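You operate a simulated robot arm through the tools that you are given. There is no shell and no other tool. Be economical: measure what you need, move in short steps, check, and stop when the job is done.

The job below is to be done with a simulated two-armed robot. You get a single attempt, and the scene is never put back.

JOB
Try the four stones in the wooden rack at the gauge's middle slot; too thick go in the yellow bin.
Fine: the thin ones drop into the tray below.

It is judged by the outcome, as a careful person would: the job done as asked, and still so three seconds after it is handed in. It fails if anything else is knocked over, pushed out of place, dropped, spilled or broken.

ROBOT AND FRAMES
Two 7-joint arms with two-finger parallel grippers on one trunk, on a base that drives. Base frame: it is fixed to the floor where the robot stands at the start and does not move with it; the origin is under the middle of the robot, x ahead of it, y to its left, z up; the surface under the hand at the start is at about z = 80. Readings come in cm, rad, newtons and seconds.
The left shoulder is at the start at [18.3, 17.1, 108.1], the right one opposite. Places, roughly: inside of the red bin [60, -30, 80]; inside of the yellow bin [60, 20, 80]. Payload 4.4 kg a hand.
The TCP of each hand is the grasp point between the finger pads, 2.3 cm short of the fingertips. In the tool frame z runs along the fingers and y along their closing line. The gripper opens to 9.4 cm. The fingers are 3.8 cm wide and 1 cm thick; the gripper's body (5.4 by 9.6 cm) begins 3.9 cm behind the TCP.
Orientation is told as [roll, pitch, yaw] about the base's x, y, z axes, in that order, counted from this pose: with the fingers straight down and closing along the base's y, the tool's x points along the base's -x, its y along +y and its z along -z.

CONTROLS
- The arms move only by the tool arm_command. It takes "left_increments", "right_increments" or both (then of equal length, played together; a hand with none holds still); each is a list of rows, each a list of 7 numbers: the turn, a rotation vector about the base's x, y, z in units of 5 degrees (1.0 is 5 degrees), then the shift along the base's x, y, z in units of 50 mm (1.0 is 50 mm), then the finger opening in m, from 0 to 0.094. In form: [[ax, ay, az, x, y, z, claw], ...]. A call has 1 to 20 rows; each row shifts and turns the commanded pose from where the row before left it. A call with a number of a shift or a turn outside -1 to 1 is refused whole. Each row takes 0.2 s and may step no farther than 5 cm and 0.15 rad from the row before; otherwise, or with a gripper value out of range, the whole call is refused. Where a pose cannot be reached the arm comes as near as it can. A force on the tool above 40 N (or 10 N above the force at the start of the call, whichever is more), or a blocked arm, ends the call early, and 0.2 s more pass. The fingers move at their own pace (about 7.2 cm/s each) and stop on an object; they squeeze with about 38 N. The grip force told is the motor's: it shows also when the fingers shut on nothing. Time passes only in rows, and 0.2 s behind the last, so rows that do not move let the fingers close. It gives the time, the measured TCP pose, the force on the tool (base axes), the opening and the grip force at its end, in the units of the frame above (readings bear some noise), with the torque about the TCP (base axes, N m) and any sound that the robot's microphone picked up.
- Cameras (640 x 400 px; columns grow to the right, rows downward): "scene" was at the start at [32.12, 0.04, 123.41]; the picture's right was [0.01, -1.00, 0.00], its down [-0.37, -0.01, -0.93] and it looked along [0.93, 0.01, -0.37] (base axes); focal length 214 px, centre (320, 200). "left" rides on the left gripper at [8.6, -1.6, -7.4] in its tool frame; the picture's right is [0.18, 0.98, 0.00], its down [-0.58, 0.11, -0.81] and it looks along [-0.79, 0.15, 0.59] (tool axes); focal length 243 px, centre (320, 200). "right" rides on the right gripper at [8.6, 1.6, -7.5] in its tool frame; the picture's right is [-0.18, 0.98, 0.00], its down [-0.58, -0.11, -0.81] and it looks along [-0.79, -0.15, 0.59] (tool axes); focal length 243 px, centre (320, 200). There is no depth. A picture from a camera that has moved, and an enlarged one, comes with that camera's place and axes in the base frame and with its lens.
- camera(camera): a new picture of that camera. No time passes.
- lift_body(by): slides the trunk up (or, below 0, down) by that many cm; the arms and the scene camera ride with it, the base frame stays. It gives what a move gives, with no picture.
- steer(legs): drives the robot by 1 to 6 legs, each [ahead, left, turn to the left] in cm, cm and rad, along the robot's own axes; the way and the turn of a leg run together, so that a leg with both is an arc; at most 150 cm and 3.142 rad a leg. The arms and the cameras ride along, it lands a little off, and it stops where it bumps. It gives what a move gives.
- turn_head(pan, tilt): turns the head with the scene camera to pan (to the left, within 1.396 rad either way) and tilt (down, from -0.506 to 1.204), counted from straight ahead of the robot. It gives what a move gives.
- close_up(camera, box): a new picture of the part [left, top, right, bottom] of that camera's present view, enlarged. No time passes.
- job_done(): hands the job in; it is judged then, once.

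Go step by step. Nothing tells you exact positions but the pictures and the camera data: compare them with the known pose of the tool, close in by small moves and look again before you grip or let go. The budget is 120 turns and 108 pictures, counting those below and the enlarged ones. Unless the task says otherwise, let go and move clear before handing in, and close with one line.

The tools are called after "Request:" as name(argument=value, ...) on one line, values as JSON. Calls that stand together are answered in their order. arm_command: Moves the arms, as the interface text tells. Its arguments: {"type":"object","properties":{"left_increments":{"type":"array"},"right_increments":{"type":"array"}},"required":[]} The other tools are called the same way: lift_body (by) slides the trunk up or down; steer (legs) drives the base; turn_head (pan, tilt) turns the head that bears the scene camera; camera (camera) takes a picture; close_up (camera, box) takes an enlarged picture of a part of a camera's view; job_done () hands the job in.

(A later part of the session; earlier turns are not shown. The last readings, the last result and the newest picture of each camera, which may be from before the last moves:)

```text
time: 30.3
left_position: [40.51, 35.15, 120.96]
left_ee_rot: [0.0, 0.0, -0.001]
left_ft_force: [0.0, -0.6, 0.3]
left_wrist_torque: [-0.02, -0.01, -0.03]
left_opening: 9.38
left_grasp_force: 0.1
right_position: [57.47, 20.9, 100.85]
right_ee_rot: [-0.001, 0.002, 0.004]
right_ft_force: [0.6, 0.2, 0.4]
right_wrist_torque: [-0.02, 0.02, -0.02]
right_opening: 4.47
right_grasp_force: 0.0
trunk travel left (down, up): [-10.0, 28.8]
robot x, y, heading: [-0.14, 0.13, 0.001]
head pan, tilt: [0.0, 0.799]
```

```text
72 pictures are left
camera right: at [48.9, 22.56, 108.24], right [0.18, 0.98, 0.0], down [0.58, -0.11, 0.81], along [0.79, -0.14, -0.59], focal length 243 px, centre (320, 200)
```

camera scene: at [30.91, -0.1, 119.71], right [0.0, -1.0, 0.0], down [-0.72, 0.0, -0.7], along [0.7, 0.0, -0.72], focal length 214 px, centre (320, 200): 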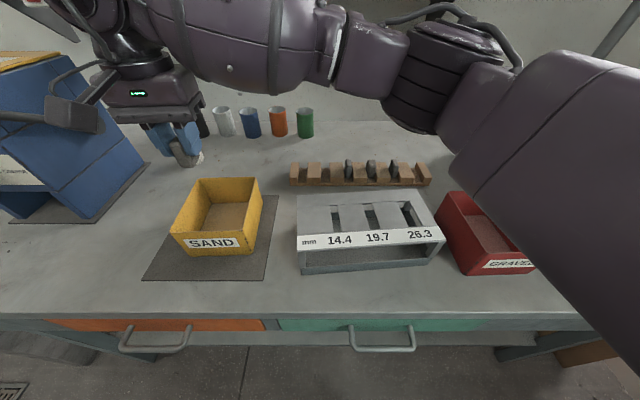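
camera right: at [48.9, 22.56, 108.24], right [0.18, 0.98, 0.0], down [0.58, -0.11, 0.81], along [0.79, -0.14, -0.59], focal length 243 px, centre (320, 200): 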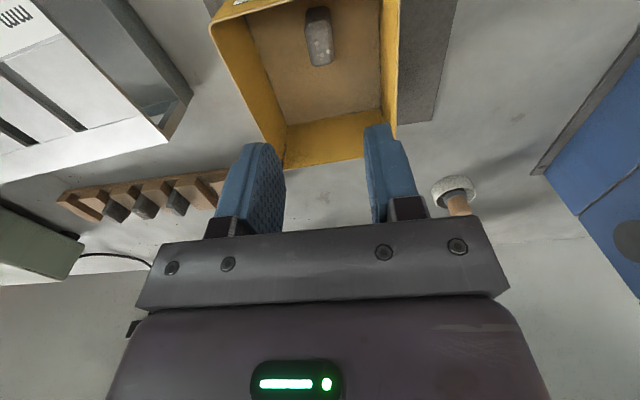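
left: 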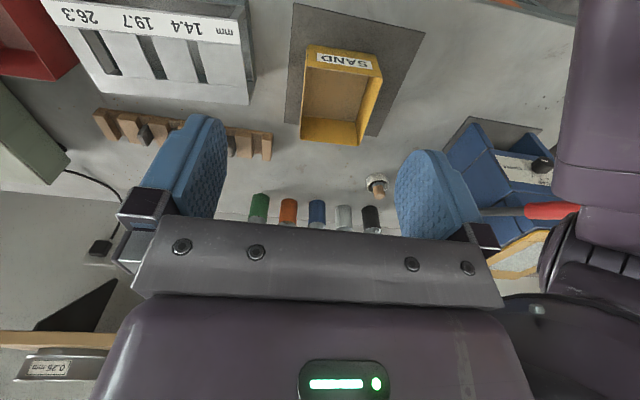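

Stone 1 now rests in the yellow bin. Next I go above stone 2, at about [77.6, -7.6].

Request:
arm_command(right_increments=[[0, 0, 0, 0.45, -0.634, 0, 0.045], [0, 0, 0, 0.45, -0.634, 0, 0.045], [0, 0, 0, 0.45, -0.634, 0, 0.045], [0, 0, 0, 0.45, -0.634, 0, 0.045], [0, 0, 0, 0.45, -0.634, 0, 0.045], [0, 0, 0, 0.45, -0.634, 0, 0.045], [0, 0, 0, 0.45, -0.634, 0, 0.045], [0, 0, 0, 0.45, -0.634, 0, 0.045], [0, 0, 0, 0.45, -0.634, 0, 0.045], [0, 0, 0, 0, 0, -0.7, 0.045], [0, 0, 0, 0, 0, -0.7, 0.045], [0, 0, 0, 0, 0, -0.7, 0.045], [0, 0, 0, 0, 0, -0.5, 0.045], [0, 0, 0, 0, 0, 0, 0.045]])

Request:
close_up(camera="right", box=[200, 40, 440, 200])

Request:
close_up(camera="scene", box=[310, 140, 430, 200])

```text
time: 33.3
left_position: [40.45, 34.95, 121.12]
left_ee_rot: [-0.001, -0.002, 0.0]
left_ft_force: [0.8, 0.5, 0.1]
left_wrist_torque: [0.03, -0.02, 0.03]
left_opening: 9.42
left_grasp_force: 0.0
right_position: [77.75, -7.63, 87.86]
right_ee_rot: [-0.001, 0.001, 0.003]
right_ft_force: [0.4, 0.2, 0.0]
right_wrist_torque: [0.0, 0.04, -0.01]
right_opening: 4.48
right_grasp_force: 0.1
trunk travel left (down, up): [-10.0, 28.8]
robot x, y, heading: [-0.23, -0.04, -0.0]
head pan, tilt: [0.0, 0.799]
```

```text
2.50 times, centred on (320, 120) of right
camera zoom: at [69.06, -6.01, 95.3], right [0.18, 0.98, 0.0], down [0.58, -0.11, 0.81], along [0.79, -0.15, -0.59], focal length 606 px, centre (320, 400)
```

zoom: 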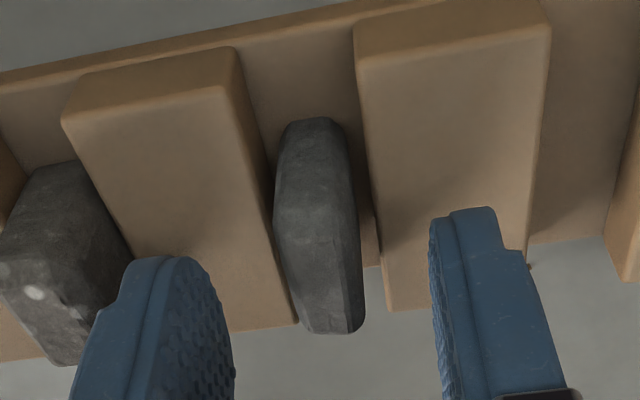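

```text
5.33 times, centred on (370, 170) of scene
camera zoom: at [30.87, -0.08, 119.73], right [0.0, -1.0, 0.0], down [-0.72, 0.0, -0.7], along [0.7, 0.0, -0.72], focal length 1144 px, centre (53, 360)
```

zoom: 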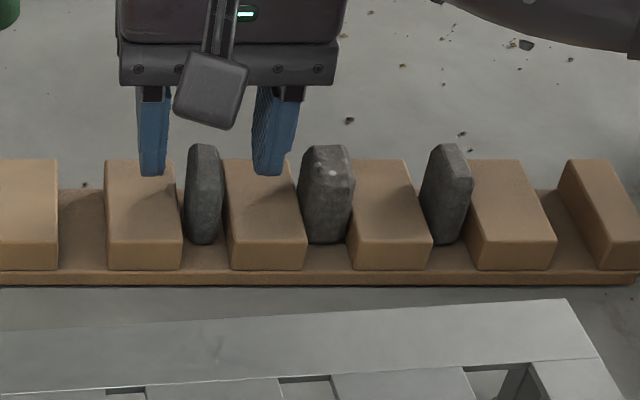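

Stone 2 is centred between the fingers. I'll descend to the same depth as before and grip it.

Request:
arm_command(right_increments=[[0, 0, 0, 0, 0, -0.2, 0.045], [0, 0, 0, 0, 0, -0.15, 0.045], [0, 0, 0, 0, 0, -0.085, 0.045], [0, 0, 0, 0, 0, 0, 0.045], [0, 0, 0, 0, 0, 0, 0.005], [0, 0, 0, 0, 0, 0, 0.005], [0, 0, 0, 0, 0, 0, 0.005], [0, 0, 0, 0, 0, 0, 0.005]])

Request:
arm_command(right_increments=[[0, 0, 0, 0, 0, 0.04, 0.005], [0, 0, 0, 0, 0, 0.06, 0.005], [0, 0, 0, 0, 0, 0.1, 0.005]])

Request:
close_up(camera="right", box=[200, 40, 440, 200])

```text
time: 35.1
left_position: [40.48, 35.01, 121.11]
left_ee_rot: [0.001, 0.0, 0.0]
left_ft_force: [0.1, 0.4, -0.3]
left_wrist_torque: [0.0, 0.03, 0.0]
left_opening: 9.38
left_grasp_force: 0.0
right_position: [77.65, -7.61, 85.77]
right_ee_rot: [0.0, 0.0, 0.004]
right_ft_force: [0.7, 0.1, 1.1]
right_wrist_torque: [-0.03, 0.0, -0.01]
right_opening: 1.51
right_grasp_force: 37.6
trunk travel left (down, up): [-10.0, 28.8]
robot x, y, heading: [0.12, 0.2, -0.003]
head pan, tilt: [0.0, 0.799]
```

```text
time: 35.9
left_position: [40.49, 35.11, 121.13]
left_ee_rot: [0.0, -0.001, 0.001]
left_ft_force: [0.0, 0.9, 0.2]
left_wrist_torque: [0.01, 0.02, 0.01]
left_opening: 9.4
left_grasp_force: 0.0
right_position: [77.64, -7.64, 86.77]
right_ee_rot: [0.0, 0.0, 0.006]
right_ft_force: [-0.1, -0.9, -0.1]
right_wrist_torque: [0.01, -0.05, -0.03]
right_opening: 1.53
right_grasp_force: 37.8
trunk travel left (down, up): [-10.0, 28.8]
robot x, y, heading: [-0.2, 0.09, -0.002]
head pan, tilt: [0.0, 0.799]
```

```text
2.50 times, centred on (320, 120) of right
camera zoom: at [69.04, -5.98, 94.2], right [0.18, 0.98, 0.0], down [0.58, -0.11, 0.81], along [0.79, -0.15, -0.59], focal length 606 px, centre (320, 400)
```

zoom: 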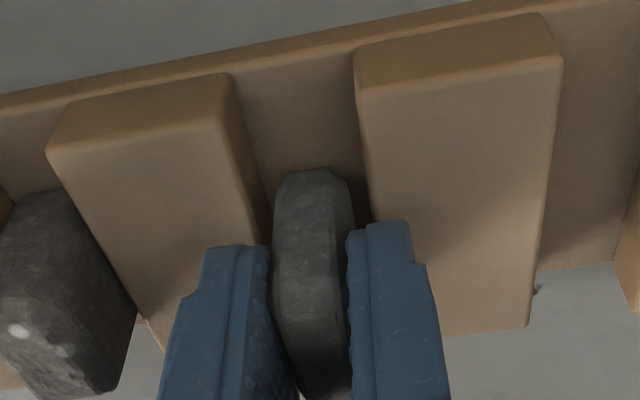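

Stone 2 measures about 1.52 cm, so it should pass. I'll lift it and carry it over the middle slot.

Request:
arm_command(right_increments=[[0, 0, 0, 0, 0, 0.1, 0.005], [0, 0, 0, 0, 0, 0.2, 0.005], [0, 0, 0, 0, 0, 0.35, 0.005], [0, 0, 0, 0, 0, 0.4, 0.005], [0, 0, 0, 0, 0, 0.4, 0.005], [0, 0, 0, 0, 0, 0.4, 0.005], [0, 0, 0, 0, 0, 0.35, 0.005], [0, 0, 0.1, -0.3, -0.03, 0, 0.005], [0, 0, 0.1, -0.5, -0.04, 0, 0.005], [0, 0, 0.1, -0.5, -0.04, 0, 0.005], [0, 0, 0.1, -0.5, -0.04, 0, 0.005], [0, 0, 0.1, -0.5, -0.04, 0, 0.005], [0, 0, 0.1, -0.5, -0.04, 0, 0.005], [0, 0, 0.1, -0.5, -0.04, 0, 0.005], [0, 0, 0.1, -0.5, -0.04, 0, 0.005], [0, 0, 0.06, -0.36, -0.04, 0, 0.005], [0, 0, 0, 0, 0, -0.3, 0.005], [0, 0, 0, 0, 0, -0.3, 0.005], [0, 0, 0, 0, 0, -0.13, 0.005], [0, 0, 0, 0, 0, 0, 0.005]])

Request:
close_up(camera="right", box=[200, 0, 440, 180])

Request:
close_up(camera="scene", box=[320, 170, 420, 240])

```text
time: 40.1
left_position: [40.5, 35.0, 120.98]
left_ee_rot: [0.0, 0.001, -0.001]
left_ft_force: [0.9, 0.0, -0.4]
left_wrist_torque: [0.0, 0.01, -0.01]
left_opening: 9.4
left_grasp_force: 0.1
right_position: [56.8, -9.5, 94.12]
right_ee_rot: [-0.001, -0.001, 0.079]
right_ft_force: [0.9, 0.6, -0.1]
right_wrist_torque: [0.01, -0.01, 0.02]
right_opening: 1.49
right_grasp_force: 37.8
trunk travel left (down, up): [-10.0, 28.8]
robot x, y, heading: [0.3, -0.17, -0.001]
head pan, tilt: [0.0, 0.799]
```

```text
2.22 times, centred on (320, 90) of right
camera zoom: at [48.21, -8.44, 101.47], right [0.11, 0.99, 0.0], down [0.59, -0.06, 0.81], along [0.8, -0.09, -0.59], focal length 539 px, centre (320, 444)
```

zoom: 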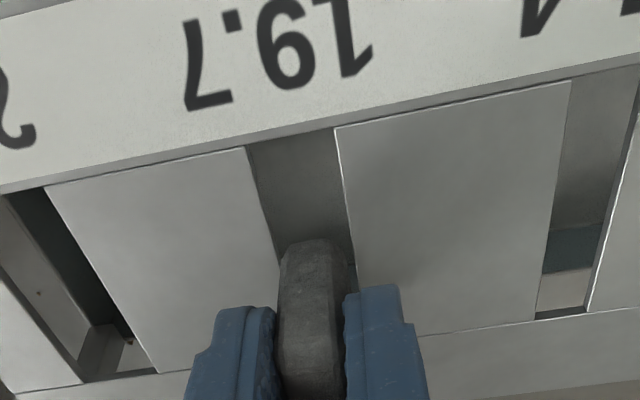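

```text
5.71 times, centred on (370, 205) of scene
camera zoom: at [30.9, -0.09, 119.71], right [0.0, -1.0, 0.0], down [-0.72, 0.0, -0.7], along [0.7, 0.0, -0.72], focal length 1226 px, centre (34, 171)
```

zoom: 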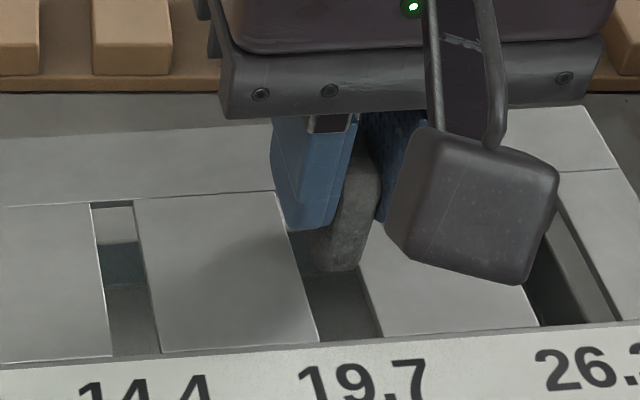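

Stone 2 is centred over the slot, so I'll lower its foot into the slot and watch the force.

Request:
arm_command(right_increments=[[0, 0, 0, 0, 0.01, -0.1, 0.005], [0, 0, 0, 0, 0, -0.1, 0.005], [0, 0, 0, 0, 0, -0.1, 0.005], [0, 0, 0, 0, 0, -0.1, 0.005], [0, 0, 0, 0, 0, -0.06, 0.005], [0, 0, 0, 0, 0, 0, 0.005]])

Request:
close_up(camera="right", box=[200, 0, 440, 180])

Request:
close_up(camera="scene", box=[320, 170, 420, 240])

```text
time: 41.5
left_position: [40.58, 35.05, 120.96]
left_ee_rot: [0.001, -0.001, 0.001]
left_ft_force: [-0.8, 0.2, -0.2]
left_wrist_torque: [0.0, -0.03, 0.0]
left_opening: 9.4
left_grasp_force: 0.0
right_position: [56.8, -9.35, 91.71]
right_ee_rot: [0.001, 0.0, 0.08]
right_ft_force: [-0.3, -0.4, 0.4]
right_wrist_torque: [0.01, 0.03, 0.0]
right_opening: 1.5
right_grasp_force: 38.4
trunk travel left (down, up): [-10.0, 28.8]
robot x, y, heading: [-0.13, 0.34, 0.001]
head pan, tilt: [0.0, 0.799]
```

```text
2.22 times, centred on (320, 90) of right
camera zoom: at [48.19, -8.34, 99.18], right [0.11, 0.99, 0.0], down [0.59, -0.06, 0.81], along [0.8, -0.09, -0.59], focal length 539 px, centre (320, 444)
```

zoom: 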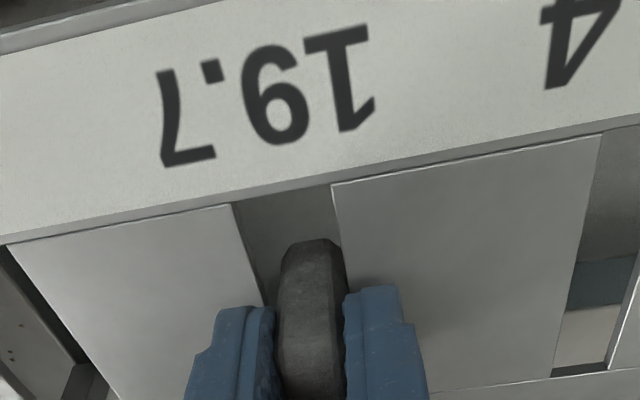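

```text
5.71 times, centred on (370, 205) of scene
camera zoom: at [30.9, -0.09, 119.71], right [0.0, -1.0, 0.0], down [-0.72, 0.0, -0.7], along [0.7, 0.0, -0.72], focal length 1226 px, centre (34, 171)
```

zoom: 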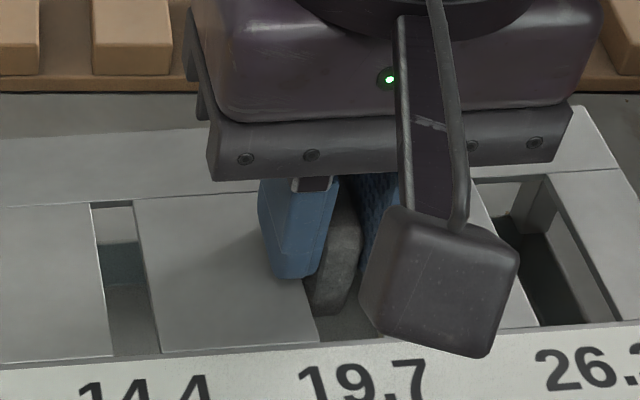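

It goes in freely with no contact force. I'll release and watch it drop.

Request:
arm_command(right_increments=[[0, 0, 0, 0, 0, 0, 0.045], [0, 0, 0, 0, 0, 0, 0.045], [0, 0, 0, 0, 0, 0, 0.045], [0, 0, 0, 0, 0, 0.5, 0.045], [0, 0, 0, 0, 0, 0.5, 0.045], [0, 0, 0, 0, 0, 0.5, 0.045], [0, 0, 0, 0, 0, 0, 0.045]])

Request:
camera(camera="right")

Request:
close_up(camera="scene", box=[280, 150, 460, 280])

```text
time: 43.1
left_position: [40.48, 35.1, 121.12]
left_ee_rot: [0.001, -0.001, 0.0]
left_ft_force: [0.8, 0.7, 0.0]
left_wrist_torque: [0.01, -0.01, 0.0]
left_opening: 9.41
left_grasp_force: 0.1
right_position: [56.96, -9.51, 99.27]
right_ee_rot: [0.0, 0.002, 0.082]
right_ft_force: [0.5, 0.1, 0.4]
right_wrist_torque: [0.0, 0.02, 0.0]
right_opening: 4.48
right_grasp_force: 0.1
trunk travel left (down, up): [-10.0, 28.8]
robot x, y, heading: [-0.3, 0.12, -0.004]
head pan, tilt: [0.0, 0.799]
```

```text
64 pictures are left
camera right: at [48.23, -8.43, 106.79], right [0.11, 0.99, 0.0], down [0.59, -0.06, 0.81], along [0.8, -0.09, -0.59], focal length 243 px, centre (320, 200)
```

right: 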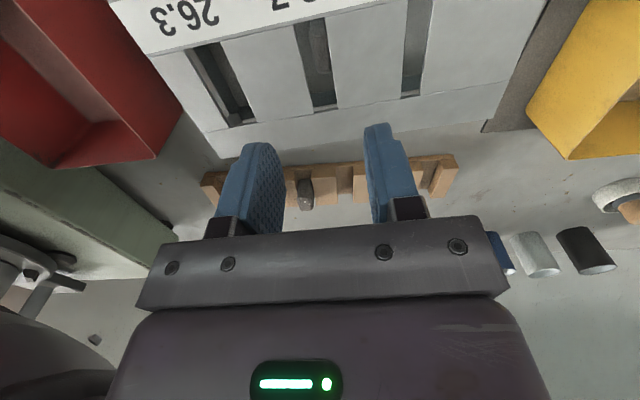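

```text
3.08 times, centred on (370, 215) of scene
camera zoom: at [30.93, -0.1, 119.69], right [0.0, -1.0, 0.0], down [-0.72, 0.0, -0.7], along [0.7, 0.0, -0.72], focal length 660 px, centre (166, 154)
```

zoom: 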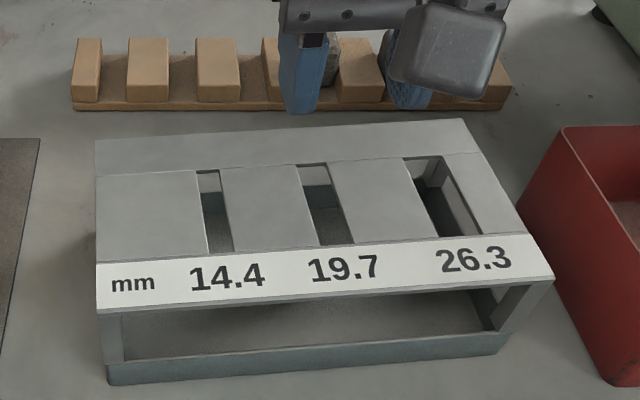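

Request:
close_up(camera="right", box=[240, 0, 400, 110])

```text
3.64 times, centred on (320, 55) of right
camera zoom: at [48.23, -8.43, 106.79], right [0.11, 0.99, 0.0], down [0.59, -0.06, 0.81], along [0.8, -0.09, -0.59], focal length 882 px, centre (320, 727)
```

zoom: 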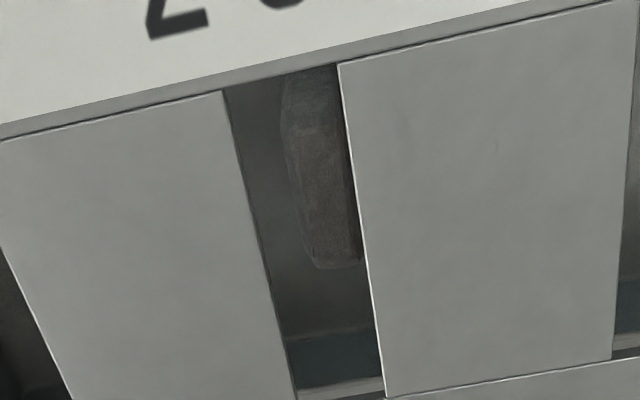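

Stone 2 has dropped into the tray below. Next is stone 3, at about [77.7, -13.8].

Request:
arm_command(right_increments=[[0, 0, -0.117, 0.519, -0.108, 0, 0.045], [0, 0, -0.117, 0.519, -0.108, 0, 0.045], [0, 0, -0.117, 0.519, -0.108, 0, 0.045], [0, 0, -0.117, 0.519, -0.108, 0, 0.045], [0, 0, -0.117, 0.519, -0.108, 0, 0.045], [0, 0, -0.117, 0.519, -0.108, 0, 0.045], [0, 0, -0.117, 0.519, -0.108, 0, 0.045], [0, 0, -0.117, 0.519, -0.108, 0, 0.045], [0, 0, 0, 0, 0, -0.7, 0.045], [0, 0, 0, 0, 0, -0.7, 0.045], [0, 0, 0, 0, 0, -0.6, 0.045], [0, 0, 0, 0, 0, -0.28, 0.045], [0, 0, 0, 0, 0, 0, 0.045]])

Request:
close_up(camera="right", box=[200, 40, 440, 200])

Request:
close_up(camera="scene", box=[310, 140, 430, 200])

```text
time: 45.9
left_position: [40.51, 35.01, 121.13]
left_ee_rot: [0.001, 0.001, 0.001]
left_ft_force: [-0.3, 0.1, 0.1]
left_wrist_torque: [-0.01, 0.03, 0.0]
left_opening: 9.39
left_grasp_force: 0.0
right_position: [77.52, -13.75, 87.75]
right_ee_rot: [-0.001, 0.0, -0.004]
right_ft_force: [0.0, -0.4, -1.1]
right_wrist_torque: [-0.01, 0.01, -0.01]
right_opening: 4.5
right_grasp_force: 0.0
trunk travel left (down, up): [-10.0, 28.8]
robot x, y, heading: [-0.07, -0.21, 0.002]
head pan, tilt: [0.0, 0.799]
```

```text
2.50 times, centred on (320, 120) of right
camera zoom: at [68.96, -12.04, 95.28], right [0.19, 0.98, 0.0], down [0.58, -0.11, 0.81], along [0.79, -0.15, -0.59], focal length 606 px, centre (320, 400)
```

zoom: 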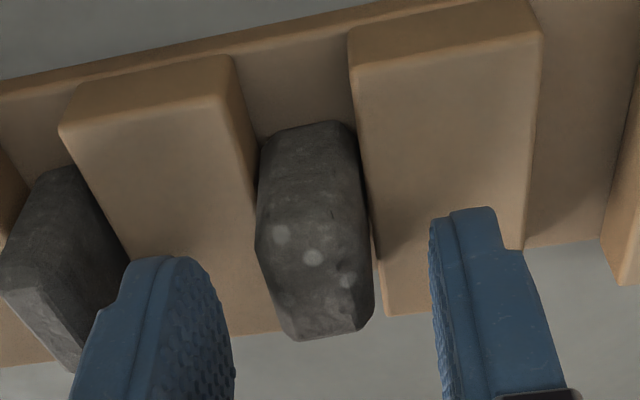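

```text
5.33 times, centred on (370, 170) of scene
camera zoom: at [30.89, -0.09, 119.72], right [0.0, -1.0, 0.0], down [-0.72, 0.0, -0.7], along [0.7, 0.0, -0.72], focal length 1144 px, centre (53, 360)
```

zoom: 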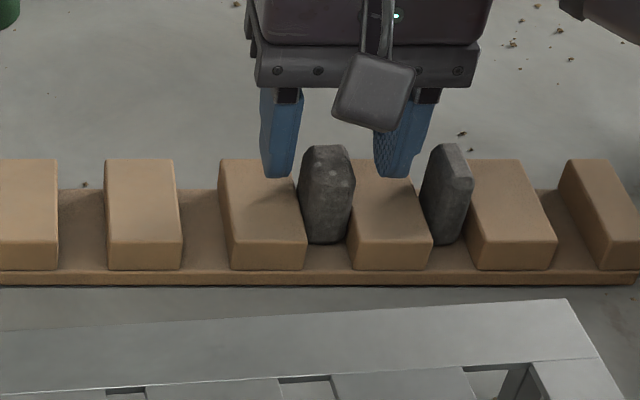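

Centred well enough; I'll make a small shift, descend and grip stone 3.

Request:
arm_command(right_increments=[[0, 0, 0, 0.04, -0.02, -0.2, 0.045], [0, 0, 0, 0, 0, -0.15, 0.045], [0, 0, 0, 0, 0, -0.065, 0.045], [0, 0, 0, 0, 0, 0, 0.045], [0, 0, 0, 0, 0, 0, 0.01], [0, 0, 0, 0, 0, 0, 0.01], [0, 0, 0, 0, 0, 0, 0.01], [0, 0, 0, 0, 0, 0, 0.01]])

Request:
arm_command(right_increments=[[0, 0, 0, 0, 0, 0.04, 0.01], [0, 0, 0, 0, 0, 0.06, 0.01], [0, 0, 0, 0, 0, 0.1, 0.01]])

Request:
close_up(camera="right", box=[200, 40, 440, 200])

```text
time: 47.7
left_position: [40.52, 35.08, 121.07]
left_ee_rot: [0.001, -0.001, 0.0]
left_ft_force: [-0.2, 1.1, 0.1]
left_wrist_torque: [0.02, 0.02, -0.01]
left_opening: 9.39
left_grasp_force: 0.0
right_position: [77.67, -13.76, 85.76]
right_ee_rot: [0.0, -0.002, -0.004]
right_ft_force: [0.0, 0.0, -0.7]
right_wrist_torque: [0.02, -0.03, 0.04]
right_opening: 2.22
right_grasp_force: 38.2
trunk travel left (down, up): [-10.0, 28.8]
robot x, y, heading: [-0.11, 0.28, -0.0]
head pan, tilt: [0.0, 0.799]
```

```text
time: 48.5
left_position: [40.54, 34.97, 121.12]
left_ee_rot: [0.0, 0.0, 0.0]
left_ft_force: [-0.2, -0.5, 0.0]
left_wrist_torque: [0.02, -0.02, -0.01]
left_opening: 9.41
left_grasp_force: 0.1
right_position: [77.78, -13.64, 86.85]
right_ee_rot: [0.0, 0.0, -0.004]
right_ft_force: [0.0, -0.2, -0.1]
right_wrist_torque: [0.02, -0.05, 0.01]
right_opening: 2.23
right_grasp_force: 38.3
trunk travel left (down, up): [-10.0, 28.8]
robot x, y, heading: [0.24, -0.28, -0.006]
head pan, tilt: [0.0, 0.799]
```

```text
2.50 times, centred on (320, 120) of right
camera zoom: at [69.25, -12.06, 94.3], right [0.19, 0.98, 0.0], down [0.58, -0.11, 0.81], along [0.79, -0.15, -0.59], focal length 606 px, centre (320, 400)
```

zoom: 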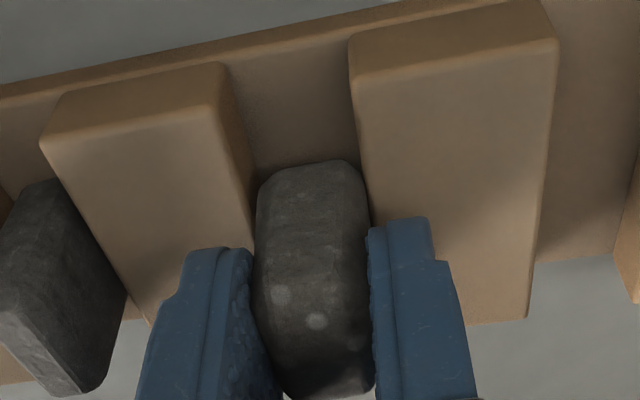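

Stone 3 measures 2.23 cm and is rising with the hand. I'll lift it and carry it to the slot to try it.

Request:
arm_command(right_increments=[[0, 0, 0, 0, 0, 0.1, 0.01], [0, 0, 0, 0, 0, 0.15, 0.01], [0, 0, 0, 0, 0, 0.25, 0.01], [0, 0, 0, 0, 0, 0.35, 0.01], [0, 0, 0, 0, 0, 0.4, 0.01], [0, 0, 0, 0, 0, 0.4, 0.01], [0, 0, 0, 0, 0, 0.4, 0.01], [0, 0, 0, 0, 0, 0.2, 0.01], [0, 0, 0.1, -0.3, 0.06, 0, 0.01], [0, 0, 0.1, -0.5, 0.1, 0, 0.01], [0, 0, 0.1, -0.5, 0.1, 0, 0.01], [0, 0, 0.1, -0.5, 0.1, 0, 0.01], [0, 0, 0.1, -0.5, 0.1, 0, 0.01], [0, 0, 0.1, -0.5, 0.1, 0, 0.01], [0, 0, 0.1, -0.5, 0.1, 0, 0.01], [0, 0, 0.1, -0.5, 0.1, 0, 0.01], [0, 0, 0.13, -0.38, 0.1, 0, 0.01], [0, 0, 0, 0, 0, 0, 0.01]])

Request:
arm_command(right_increments=[[0, 0, 0, 0, 0, -0.3, 0.01], [0, 0, 0, 0, 0, -0.3, 0.01], [0, 0, 0, 0, 0, -0.15, 0.01], [0, 0, 0, 0, 0, 0, 0.01]])

Request:
close_up(camera="right", box=[200, 0, 440, 180])

```text
time: 52.3
left_position: [40.47, 34.94, 121.04]
left_ee_rot: [-0.001, 0.0, 0.0]
left_ft_force: [-0.3, 0.1, -0.3]
left_wrist_torque: [0.02, 0.02, -0.05]
left_opening: 9.41
left_grasp_force: 0.0
right_position: [56.93, -9.58, 98.0]
right_ee_rot: [-0.001, 0.001, 0.08]
right_ft_force: [1.0, -1.2, -0.8]
right_wrist_torque: [0.02, 0.01, 0.01]
right_opening: 2.24
right_grasp_force: 38.7
trunk travel left (down, up): [-10.0, 28.8]
robot x, y, heading: [-0.44, 0.4, 0.002]
head pan, tilt: [0.0, 0.799]
```

```text
time: 53.3
left_position: [40.51, 35.13, 120.96]
left_ee_rot: [0.001, 0.001, 0.001]
left_ft_force: [-0.7, -0.7, -0.5]
left_wrist_torque: [-0.07, -0.03, 0.0]
left_opening: 9.4
left_grasp_force: 0.1
right_position: [56.86, -9.43, 94.32]
right_ee_rot: [-0.001, 0.001, 0.079]
right_ft_force: [-0.2, -0.1, -0.9]
right_wrist_torque: [0.02, 0.03, 0.01]
right_opening: 2.22
right_grasp_force: 37.9
trunk travel left (down, up): [-10.0, 28.8]
robot x, y, heading: [-0.4, 0.12, -0.003]
head pan, tilt: [0.0, 0.799]
```

```text
2.22 times, centred on (320, 90) of right
camera zoom: at [48.18, -8.48, 101.76], right [0.11, 0.99, 0.0], down [0.59, -0.06, 0.81], along [0.8, -0.09, -0.59], focal length 539 px, centre (320, 444)
```

zoom: 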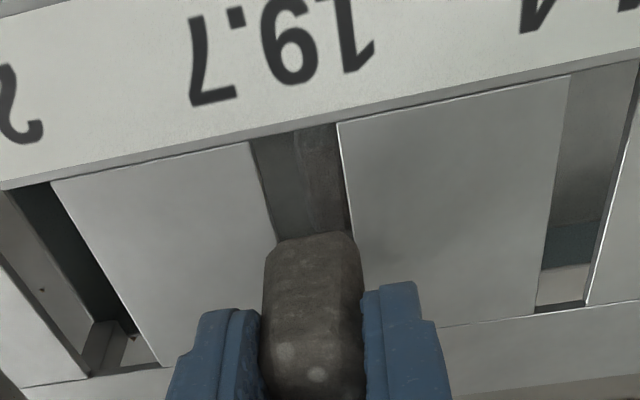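

Aligned; I'll try it gently at the slot.

Request:
arm_command(right_increments=[[0, 0, 0, 0, 0, -0.1, 0.01], [0, 0, 0, 0, 0, -0.08, 0.01], [0, 0, 0, 0, 0, -0.06, 0.01], [0, 0, 0, 0, 0, -0.06, 0.01], [0, 0, 0, 0, 0, 0, 0.01]])

Request:
close_up(camera="right", box=[200, 0, 440, 180])

```text
time: 54.5
left_position: [40.35, 34.86, 121.19]
left_ee_rot: [0.001, -0.003, -0.001]
left_ft_force: [-0.5, -0.2, 1.2]
left_wrist_torque: [0.0, 0.02, -0.02]
left_opening: 9.37
left_grasp_force: 0.1
right_position: [56.82, -9.55, 93.18]
right_ee_rot: [0.001, -0.007, 0.078]
right_ft_force: [4.6, -13.2, 29.2]
right_wrist_torque: [-0.38, 0.13, 0.15]
right_opening: 2.24
right_grasp_force: 38.1
trunk travel left (down, up): [-10.0, 28.8]
robot x, y, heading: [-0.18, 0.19, -0.003]
head pan, tilt: [0.0, 0.799]
```

```text
2.22 times, centred on (320, 90) of right
camera zoom: at [48.11, -8.49, 100.58], right [0.11, 0.99, 0.0], down [0.58, -0.06, 0.81], along [0.81, -0.09, -0.59], focal length 539 px, centre (320, 444)
```

zoom: 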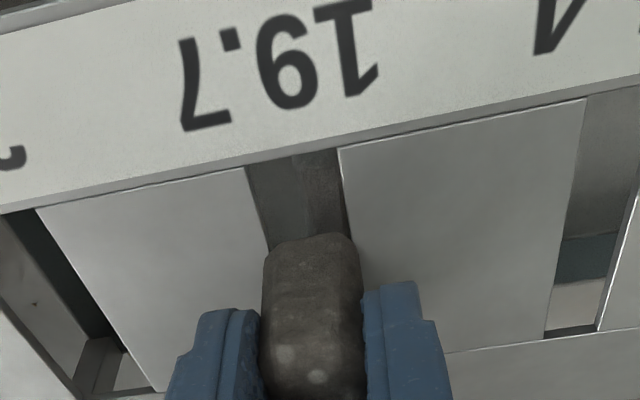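

Blocked again at about 29 N and 2.23 cm thick, so stone 3 goes in the yellow bin, farther back than stone 1.

Request:
arm_command(right_increments=[[0, 0, 0, 0, 0, 0.2, 0.01], [0, 0, 0, 0, 0, 0.4, 0.01], [0, 0, 0, 0, 0, 0.5, 0.01], [0, 0, 0, 0, 0, 0.5, 0.01], [0, 0, 0, 0, 0, 0.5, 0.01], [0, 0, -0.1, 0.1, 0.3, 0, 0.01], [0, 0, -0.1, 0.1, 0.5, 0, 0.01], [0, 0, -0.1, 0.1, 0.6, 0, 0.01], [0, 0, -0.1, 0.1, 0.6, 0, 0.01], [0, 0, -0.1, 0.1, 0.6, 0, 0.01], [0, 0, -0.1, 0.1, 0.6, 0, 0.01], [0, 0, -0.1, 0.1, 0.6, 0, 0.01], [0, 0, -0.1, 0.1, 0.6, 0, 0.01], [0, 0, -0.1, 0.1, 0.6, 0, 0.01], [0, 0, 0, 0.1, 0.5, 0, 0.01], [0, 0, 0, 0.1, 0.35, 0, 0.01], [0, 0, 0, 0.1, 0.2, 0, 0.01], [0, 0, 0, 0, 0, 0, 0.01]])

Request:
camera(camera="right")

```text
time: 58.3
left_position: [40.43, 35.11, 121.01]
left_ee_rot: [0.002, 0.0, 0.001]
left_ft_force: [0.5, -0.1, -0.4]
left_wrist_torque: [0.01, 0.02, 0.01]
left_opening: 9.4
left_grasp_force: 0.1
right_position: [62.83, 20.7, 103.46]
right_ee_rot: [0.001, 0.0, 0.002]
right_ft_force: [-0.4, 0.2, 0.2]
right_wrist_torque: [-0.02, 0.01, 0.01]
right_opening: 2.23
right_grasp_force: 38.0
trunk travel left (down, up): [-10.0, 28.8]
robot x, y, heading: [-0.01, -0.18, 0.004]
head pan, tilt: [0.0, 0.799]
```

```text
56 pictures are left
camera right: at [54.3, 22.36, 110.87], right [0.18, 0.98, 0.0], down [0.58, -0.11, 0.81], along [0.79, -0.15, -0.59], focal length 243 px, centre (320, 200)
```

right: 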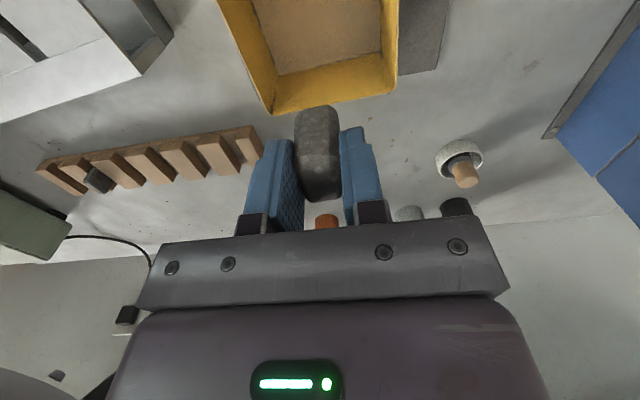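

I'm over the back half of the bin with clearance to the back wall. Now I lower, release and rise.

Request:
arm_command(right_increments=[[0, 0, 0, 0, 0, -0.4, 0.01], [0, 0, 0, 0, 0, -0.6, 0.01], [0, 0, 0, 0, 0, -0.6, 0.01], [0, 0, 0, 0, 0, -0.6, 0.01], [0, 0, 0, 0, 0, -0.5, 0.01], [0, 0, 0, 0, 0, -0.4, 0.01], [0, 0, 0, 0, 0, -0.2, 0.01], [0, 0, 0, 0, 0, -0.15, 0.01], [0, 0, 0, 0, 0, 0, 0.01]])

Request:
camera(camera="right")

```text
time: 60.3
left_position: [40.56, 35.03, 120.97]
left_ee_rot: [0.0, -0.001, 0.001]
left_ft_force: [0.8, 0.4, -0.1]
left_wrist_torque: [-0.04, 0.0, 0.0]
left_opening: 9.39
left_grasp_force: 0.2
right_position: [62.85, 20.73, 86.09]
right_ee_rot: [-0.001, -0.001, -0.001]
right_ft_force: [0.0, -0.4, -0.7]
right_wrist_torque: [-0.01, 0.01, -0.01]
right_opening: 2.21
right_grasp_force: 38.2
trunk travel left (down, up): [-10.0, 28.8]
robot x, y, heading: [-0.15, -0.08, 0.0]
head pan, tilt: [0.0, 0.799]
```

```text
55 pictures are left
camera right: at [54.36, 22.45, 93.59], right [0.18, 0.98, 0.0], down [0.58, -0.11, 0.81], along [0.79, -0.15, -0.59], focal length 243 px, centre (320, 200)
```

right: 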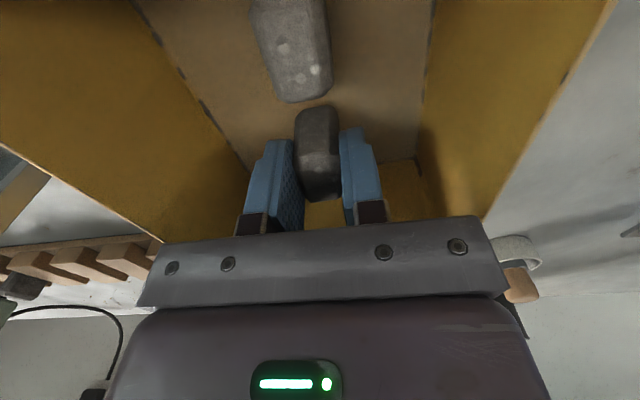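

Request:
arm_command(right_increments=[[0, 0, 0, 0, 0, 0, 0.045], [0, 0, 0, 0, 0, 0, 0.045], [0, 0, 0, 0, 0, 0, 0.045], [0, 0, 0, 0, 0, 0.3, 0.045], [0, 0, 0, 0, 0, 0.6, 0.045], [0, 0, 0, 0, 0, 0.8, 0.045], [0, 0, 0, 0, 0, 0.8, 0.045], [0, 0, 0, 0, 0, 0.5, 0.045], [0, 0, 0, 0, 0, 0, 0.045]])

Request:
camera(camera="right")

```text
time: 62.3
left_position: [40.46, 35.13, 120.95]
left_ee_rot: [-0.001, 0.0, 0.001]
left_ft_force: [0.9, 0.9, -0.3]
left_wrist_torque: [0.0, 0.02, -0.02]
left_opening: 9.41
left_grasp_force: 0.1
right_position: [62.73, 20.52, 101.29]
right_ee_rot: [0.001, 0.001, 0.001]
right_ft_force: [-0.3, -0.1, -0.4]
right_wrist_torque: [0.04, 0.0, 0.02]
right_opening: 4.48
right_grasp_force: 0.1
trunk travel left (down, up): [-10.0, 28.8]
robot x, y, heading: [-0.03, -0.12, 0.002]
head pan, tilt: [0.0, 0.799]
```

```text
54 pictures are left
camera right: at [54.22, 22.29, 108.73], right [0.18, 0.98, 0.0], down [0.58, -0.11, 0.81], along [0.79, -0.15, -0.59], focal length 243 px, centre (320, 200)
```

right: 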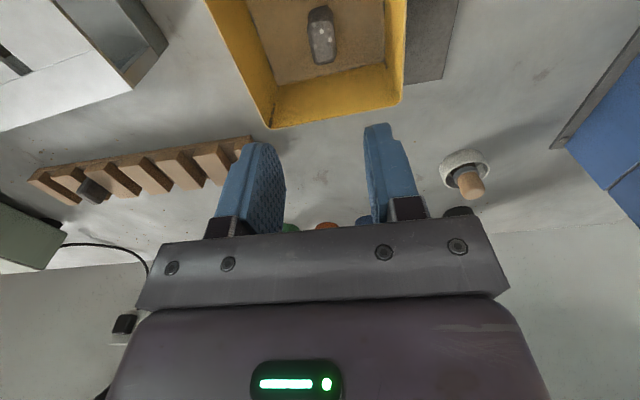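

Stone 3 is in the bin. Last is stone 4, at about [77.7, -20.0].

Request:
arm_command(right_increments=[[0, 0, 0, 0.25, -0.675, 0, 0.045], [0, 0, 0, 0.25, -0.675, 0, 0.045], [0, 0, 0, 0.25, -0.675, 0, 0.045], [0, 0, 0, 0.25, -0.675, 0, 0.045], [0, 0, 0, 0.25, -0.675, 0, 0.045], [0, 0, 0, 0.25, -0.675, 0, 0.045], [0, 0, 0, 0.25, -0.675, 0, 0.045], [0, 0, 0, 0.25, -0.675, 0, 0.045], [0, 0, 0, 0.25, -0.675, 0, 0.045], [0, 0, 0, 0.25, -0.675, 0, 0.045], [0, 0, 0, 0.25, -0.675, 0, 0.045], [0, 0, 0, 0.25, -0.675, 0, 0.045], [0, 0, 0, 0, 0, -0.7, 0.045], [0, 0, 0, 0, 0, -0.7, 0.045], [0, 0, 0, 0, 0, -0.7, 0.045], [0, 0, 0, 0, 0, -0.56, 0.045], [0, 0, 0, 0, 0, 0, 0.045]])

Request:
close_up(camera="right", box=[200, 40, 440, 200])

Request:
close_up(camera="scene", box=[340, 140, 460, 200])

```text
time: 65.9
left_position: [40.48, 34.94, 121.12]
left_ee_rot: [0.0, -0.003, -0.001]
left_ft_force: [0.9, -0.9, 0.5]
left_wrist_torque: [-0.04, 0.02, 0.0]
left_opening: 9.38
left_grasp_force: 0.0
right_position: [77.72, -19.86, 87.74]
right_ee_rot: [0.0, 0.0, 0.001]
right_ft_force: [0.2, 0.3, 0.2]
right_wrist_torque: [0.03, 0.0, -0.03]
right_opening: 4.51
right_grasp_force: 0.0
trunk travel left (down, up): [-10.0, 28.8]
robot x, y, heading: [-0.1, 0.1, 0.0]
head pan, tilt: [0.0, 0.799]
```

```text
2.50 times, centred on (320, 120) of right
camera zoom: at [69.2, -18.23, 95.28], right [0.18, 0.98, 0.0], down [0.58, -0.11, 0.81], along [0.79, -0.15, -0.59], focal length 606 px, centre (320, 400)
```

zoom: 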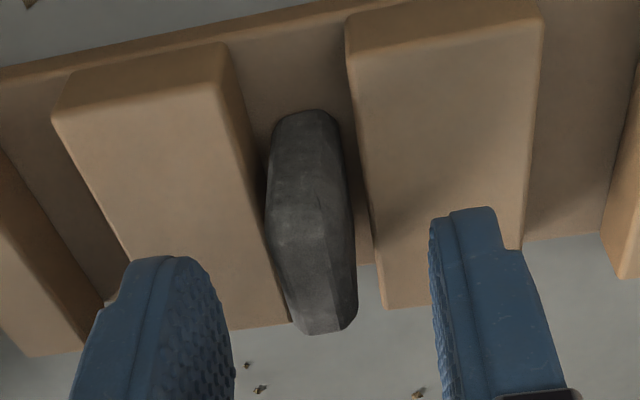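

```text
5.33 times, centred on (400, 170) of scene
camera zoom: at [30.86, -0.08, 119.74], right [0.0, -1.0, 0.0], down [-0.72, 0.0, -0.7], along [0.7, 0.0, -0.72], focal length 1144 px, centre (-107, 360)
```

zoom: 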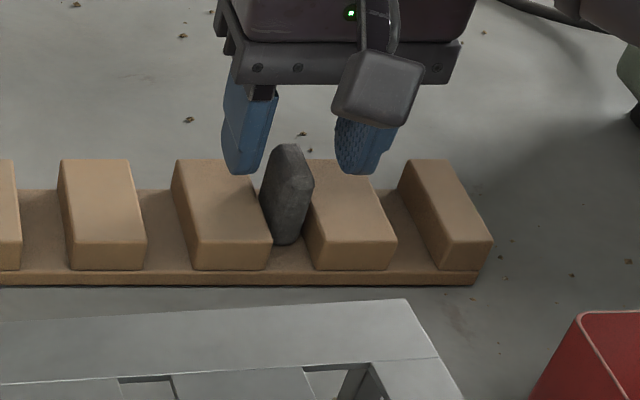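

Well placed; I'll descend and grip stone 4.

Request:
arm_command(right_increments=[[0, 0, 0, 0.02, -0.03, -0.2, 0.045], [0, 0, 0, 0, 0, -0.15, 0.045], [0, 0, 0, 0, 0, -0.065, 0.045], [0, 0, 0, 0, 0, 0, 0.045], [0, 0, 0, 0, 0, 0, 0.005], [0, 0, 0, 0, 0, 0, 0.005], [0, 0, 0, 0, 0, 0, 0.005], [0, 0, 0, 0, 0, 0, 0.005]])

Request:
arm_command(right_increments=[[0, 0, 0, 0, 0, 0.04, 0.005], [0, 0, 0, 0, 0, 0.06, 0.005], [0, 0, 0, 0, 0, 0.1, 0.005]])

Request:
close_up(camera="right", box=[200, 40, 440, 200])

```text
time: 67.7
left_position: [40.51, 35.12, 121.02]
left_ee_rot: [0.0, -0.002, -0.001]
left_ft_force: [0.3, 1.1, 1.2]
left_wrist_torque: [-0.01, 0.0, -0.01]
left_opening: 9.4
left_grasp_force: 0.0
right_position: [77.93, -19.96, 85.82]
right_ee_rot: [0.002, 0.0, 0.0]
right_ft_force: [0.1, -0.8, 1.1]
right_wrist_torque: [-0.02, -0.02, 0.03]
right_opening: 1.5
right_grasp_force: 38.0
trunk travel left (down, up): [-10.0, 28.8]
robot x, y, heading: [-0.08, -0.02, -0.003]
head pan, tilt: [0.0, 0.799]
```

```text
time: 68.5
left_position: [40.42, 34.89, 120.85]
left_ee_rot: [-0.001, 0.0, 0.001]
left_ft_force: [-0.5, 0.5, 0.2]
left_wrist_torque: [0.01, 0.01, 0.01]
left_opening: 9.41
left_grasp_force: 0.0
right_position: [78.05, -19.84, 86.66]
right_ee_rot: [0.0, -0.001, 0.0]
right_ft_force: [0.5, -0.2, -0.4]
right_wrist_torque: [-0.01, -0.03, -0.02]
right_opening: 1.51
right_grasp_force: 37.6
trunk travel left (down, up): [-10.0, 28.8]
robot x, y, heading: [0.17, -0.02, 0.004]
head pan, tilt: [0.0, 0.799]
```

```text
2.50 times, centred on (320, 120) of right
camera zoom: at [69.43, -18.21, 94.17], right [0.18, 0.98, 0.0], down [0.58, -0.11, 0.81], along [0.79, -0.15, -0.59], focal length 606 px, centre (320, 400)
```

zoom: 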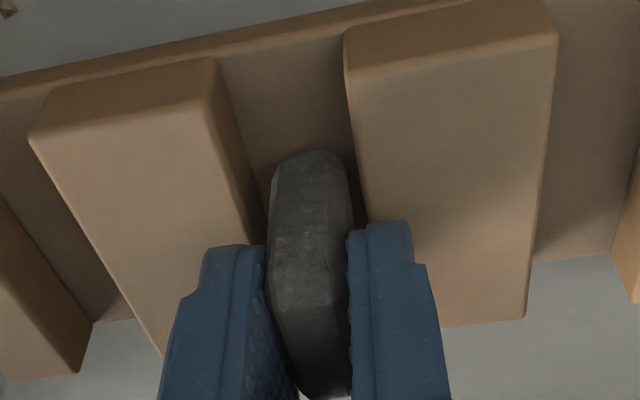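

Stone 4 measures 1.51 cm, so it should pass. Stone 2 may be standing right under the slot, so I'll lift stone 4, hold it high in front of the slot and look down before inserting.

Request:
arm_command(right_increments=[[0, 0, 0, 0, 0, 0.1, 0.005], [0, 0, 0, 0, 0, 0.2, 0.005], [0, 0, 0, 0, 0, 0.35, 0.005], [0, 0, 0, 0, 0, 0.4, 0.005], [0, 0, 0, 0, 0, 0.4, 0.005], [0, 0, 0, 0, 0, 0.4, 0.005], [0, 0, 0, 0, 0, 0.4, 0.005], [0, 0, 0.1, -0.3, 0.1, 0.1, 0.005], [0, 0, 0.1, -0.4, 0.2, 0.1, 0.005], [0, 0, 0.1, -0.4, 0.25, 0.1, 0.005], [0, 0, 0.1, -0.4, 0.25, 0.1, 0.005], [0, 0, 0.1, -0.4, 0.25, 0.1, 0.005], [0, 0, 0.1, -0.4, 0.25, 0.1, 0.005], [0, 0, 0.1, -0.4, 0.25, 0.1, 0.005], [0, 0, 0.1, -0.4, 0.25, 0.1, 0.005], [0, 0, 0.12, -0.4, 0.28, 0, 0.005], [0, 0, 0, 0, 0, 0, 0.005]])

Request:
camera(camera="right")

Request:
close_up(camera="right", box=[240, 0, 400, 110])

```text
time: 72.1
left_position: [40.43, 35.03, 120.88]
left_ee_rot: [0.0, -0.001, 0.0]
left_ft_force: [0.1, -0.2, -0.9]
left_wrist_torque: [-0.02, 0.03, -0.01]
left_opening: 9.41
left_grasp_force: 0.0
right_position: [60.42, -9.57, 101.88]
right_ee_rot: [0.001, -0.001, 0.081]
right_ft_force: [0.4, -0.1, -0.8]
right_wrist_torque: [0.02, 0.03, 0.02]
right_opening: 1.53
right_grasp_force: 38.1
trunk travel left (down, up): [-10.0, 28.8]
robot x, y, heading: [-0.19, 0.23, -0.001]
head pan, tilt: [0.0, 0.799]
```

```text
50 pictures are left
camera right: at [51.84, -8.62, 109.41], right [0.1, 0.99, 0.0], down [0.59, -0.06, 0.81], along [0.8, -0.08, -0.59], focal length 243 px, centre (320, 200)
```

right: 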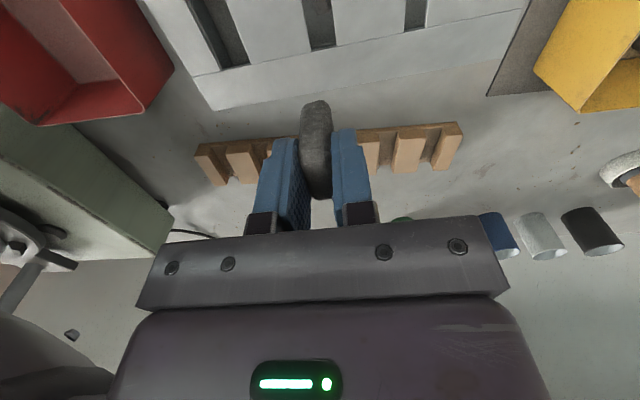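

```text
3.64 times, centred on (320, 55) of right
camera zoom: at [51.84, -8.62, 109.41], right [0.1, 0.99, 0.0], down [0.59, -0.06, 0.81], along [0.8, -0.08, -0.59], focal length 882 px, centre (320, 727)
```

zoom: 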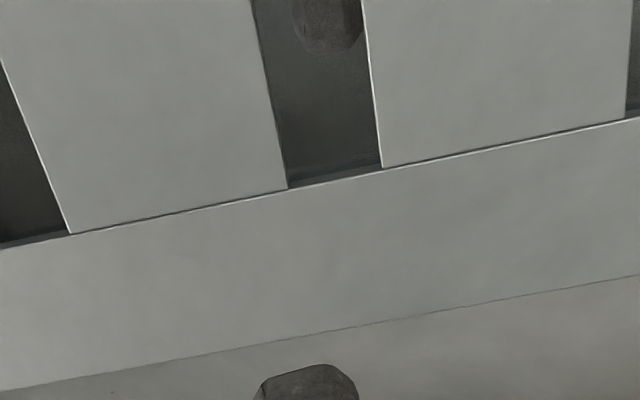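

Stone 2 is standing in the tray under the slot, at about x 55.7–59 with its top at z≈84.5. I'll enter stone 4 at the slot's near end and low-y side so it lands off stone 2 rather than stacking on it.

Request:
arm_command(right_increments=[[0, 0, 0, -0.3, 0, -0.2, 0.005], [0, 0, 0, -0.3, -0.01, -0.4, 0.005], [0, 0, 0, -0.3, -0.01, -0.4, 0.005], [0, 0, 0, -0.1, 0, -0.3, 0.005], [0, 0, 0, 0, 0, -0.23, 0.005], [0, 0, 0, 0, 0, 0, 0.005]])

Request:
close_up(camera="right", box=[200, 0, 440, 180])

Request:
close_up(camera="scene", box=[320, 170, 420, 240])

```text
time: 73.5
left_position: [40.57, 35.16, 121.02]
left_ee_rot: [-0.001, -0.001, 0.0]
left_ft_force: [-0.5, 0.0, 0.1]
left_wrist_torque: [-0.01, -0.01, -0.02]
left_opening: 9.39
left_grasp_force: 0.1
right_position: [55.45, -9.57, 94.22]
right_ee_rot: [-0.001, 0.001, 0.081]
right_ft_force: [-0.2, -0.7, -1.5]
right_wrist_torque: [-0.02, 0.02, 0.0]
right_opening: 1.51
right_grasp_force: 38.1
trunk travel left (down, up): [-10.0, 28.8]
robot x, y, heading: [-0.12, -0.06, -0.003]
head pan, tilt: [0.0, 0.799]
```

```text
2.22 times, centred on (320, 90) of right
camera zoom: at [46.77, -8.68, 101.71], right [0.1, 0.99, 0.0], down [0.59, -0.06, 0.81], along [0.8, -0.08, -0.59], focal length 539 px, centre (320, 444)
```

zoom: 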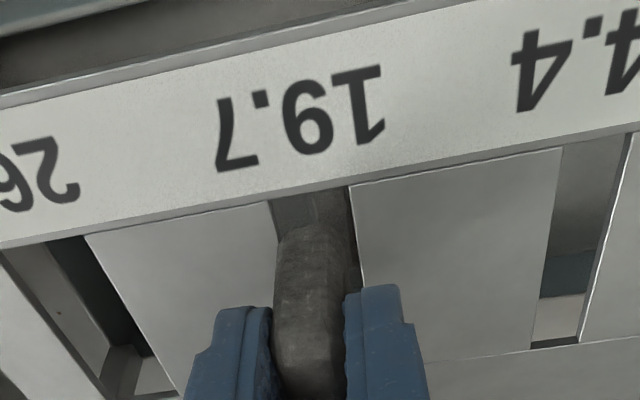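

```text
5.71 times, centred on (370, 205) of scene
camera zoom: at [30.89, -0.09, 119.72], right [0.0, -1.0, 0.0], down [-0.72, 0.0, -0.7], along [0.7, 0.0, -0.72], focal length 1226 px, centre (34, 171)
```

zoom: 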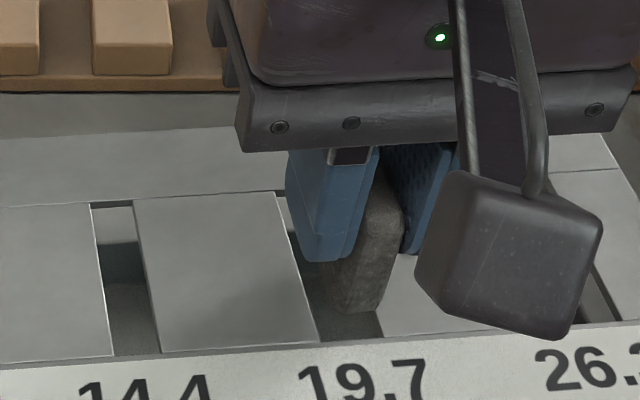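

Stone 4's foot is near the slot's near end and biased to the low-y side. I'll trim slightly and lower it in.

Request:
arm_command(right_increments=[[0, 0, 0, -0.02, 0.012, -0.1, 0.005], [0, 0, 0, 0, 0, -0.1, 0.005], [0, 0, 0, 0, 0, -0.1, 0.005], [0, 0, 0, 0, 0, -0.1, 0.005], [0, 0, 0, 0, 0, -0.1, 0.005], [0, 0, 0, 0, 0, 0, 0.005]])

Request:
close_up(camera="right", box=[200, 0, 440, 180])

```text
time: 74.9
left_position: [40.5, 35.11, 120.99]
left_ee_rot: [0.0, 0.0, 0.0]
left_ft_force: [-0.3, 0.2, 0.1]
left_wrist_torque: [0.0, -0.01, -0.01]
left_opening: 9.38
left_grasp_force: 0.1
right_position: [55.42, -9.55, 91.79]
right_ee_rot: [0.0, 0.001, 0.08]
right_ft_force: [-0.3, 0.1, 0.1]
right_wrist_torque: [0.01, 0.01, -0.02]
right_opening: 1.52
right_grasp_force: 37.2
trunk travel left (down, up): [-10.0, 28.8]
robot x, y, heading: [-0.13, 0.28, -0.0]
head pan, tilt: [0.0, 0.799]
```

```text
2.22 times, centred on (320, 90) of right
camera zoom: at [46.74, -8.61, 99.25], right [0.11, 0.99, 0.0], down [0.59, -0.06, 0.81], along [0.8, -0.08, -0.59], focal length 539 px, centre (320, 444)
```

zoom: 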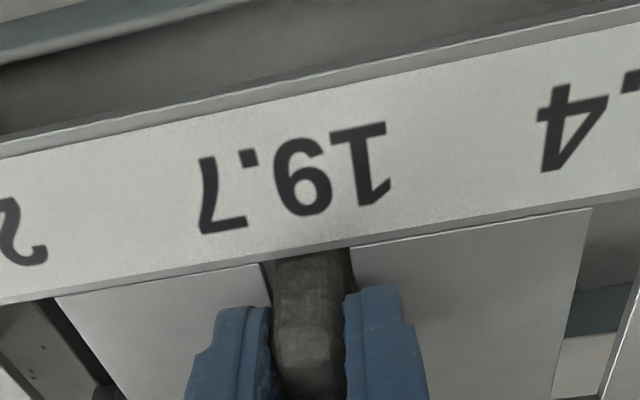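

It's in freely with no contact, so I'll release it and look.

Request:
arm_command(right_increments=[[0, 0, 0, 0, 0, 0, 0.045], [0, 0, 0, 0, 0, 0, 0.045], [0, 0, 0, 0, 0, 0, 0.045], [0, 0, 0, 0, 0, 0, 0.045]])

Request:
close_up(camera="right", box=[200, 0, 440, 180])

```text
time: 75.9
left_position: [40.39, 34.97, 121.04]
left_ee_rot: [-0.001, 0.001, 0.0]
left_ft_force: [0.6, -0.1, -0.4]
left_wrist_torque: [0.0, -0.01, 0.03]
left_opening: 9.42
left_grasp_force: 0.2
right_position: [55.26, -9.64, 91.77]
right_ee_rot: [0.0, 0.0, 0.081]
right_ft_force: [-0.2, -0.3, -0.1]
right_wrist_torque: [0.0, 0.02, 0.03]
right_opening: 4.54
right_grasp_force: 0.2
trunk travel left (down, up): [-10.0, 28.8]
robot x, y, heading: [0.31, 0.14, 0.002]
head pan, tilt: [0.0, 0.799]
```

```text
2.22 times, centred on (320, 90) of right
camera zoom: at [46.74, -8.62, 99.26], right [0.1, 0.99, 0.0], down [0.59, -0.06, 0.81], along [0.8, -0.08, -0.59], focal length 539 px, centre (320, 444)
```

zoom: 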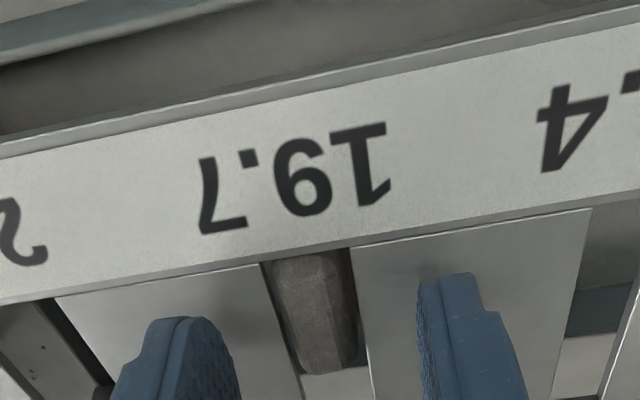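

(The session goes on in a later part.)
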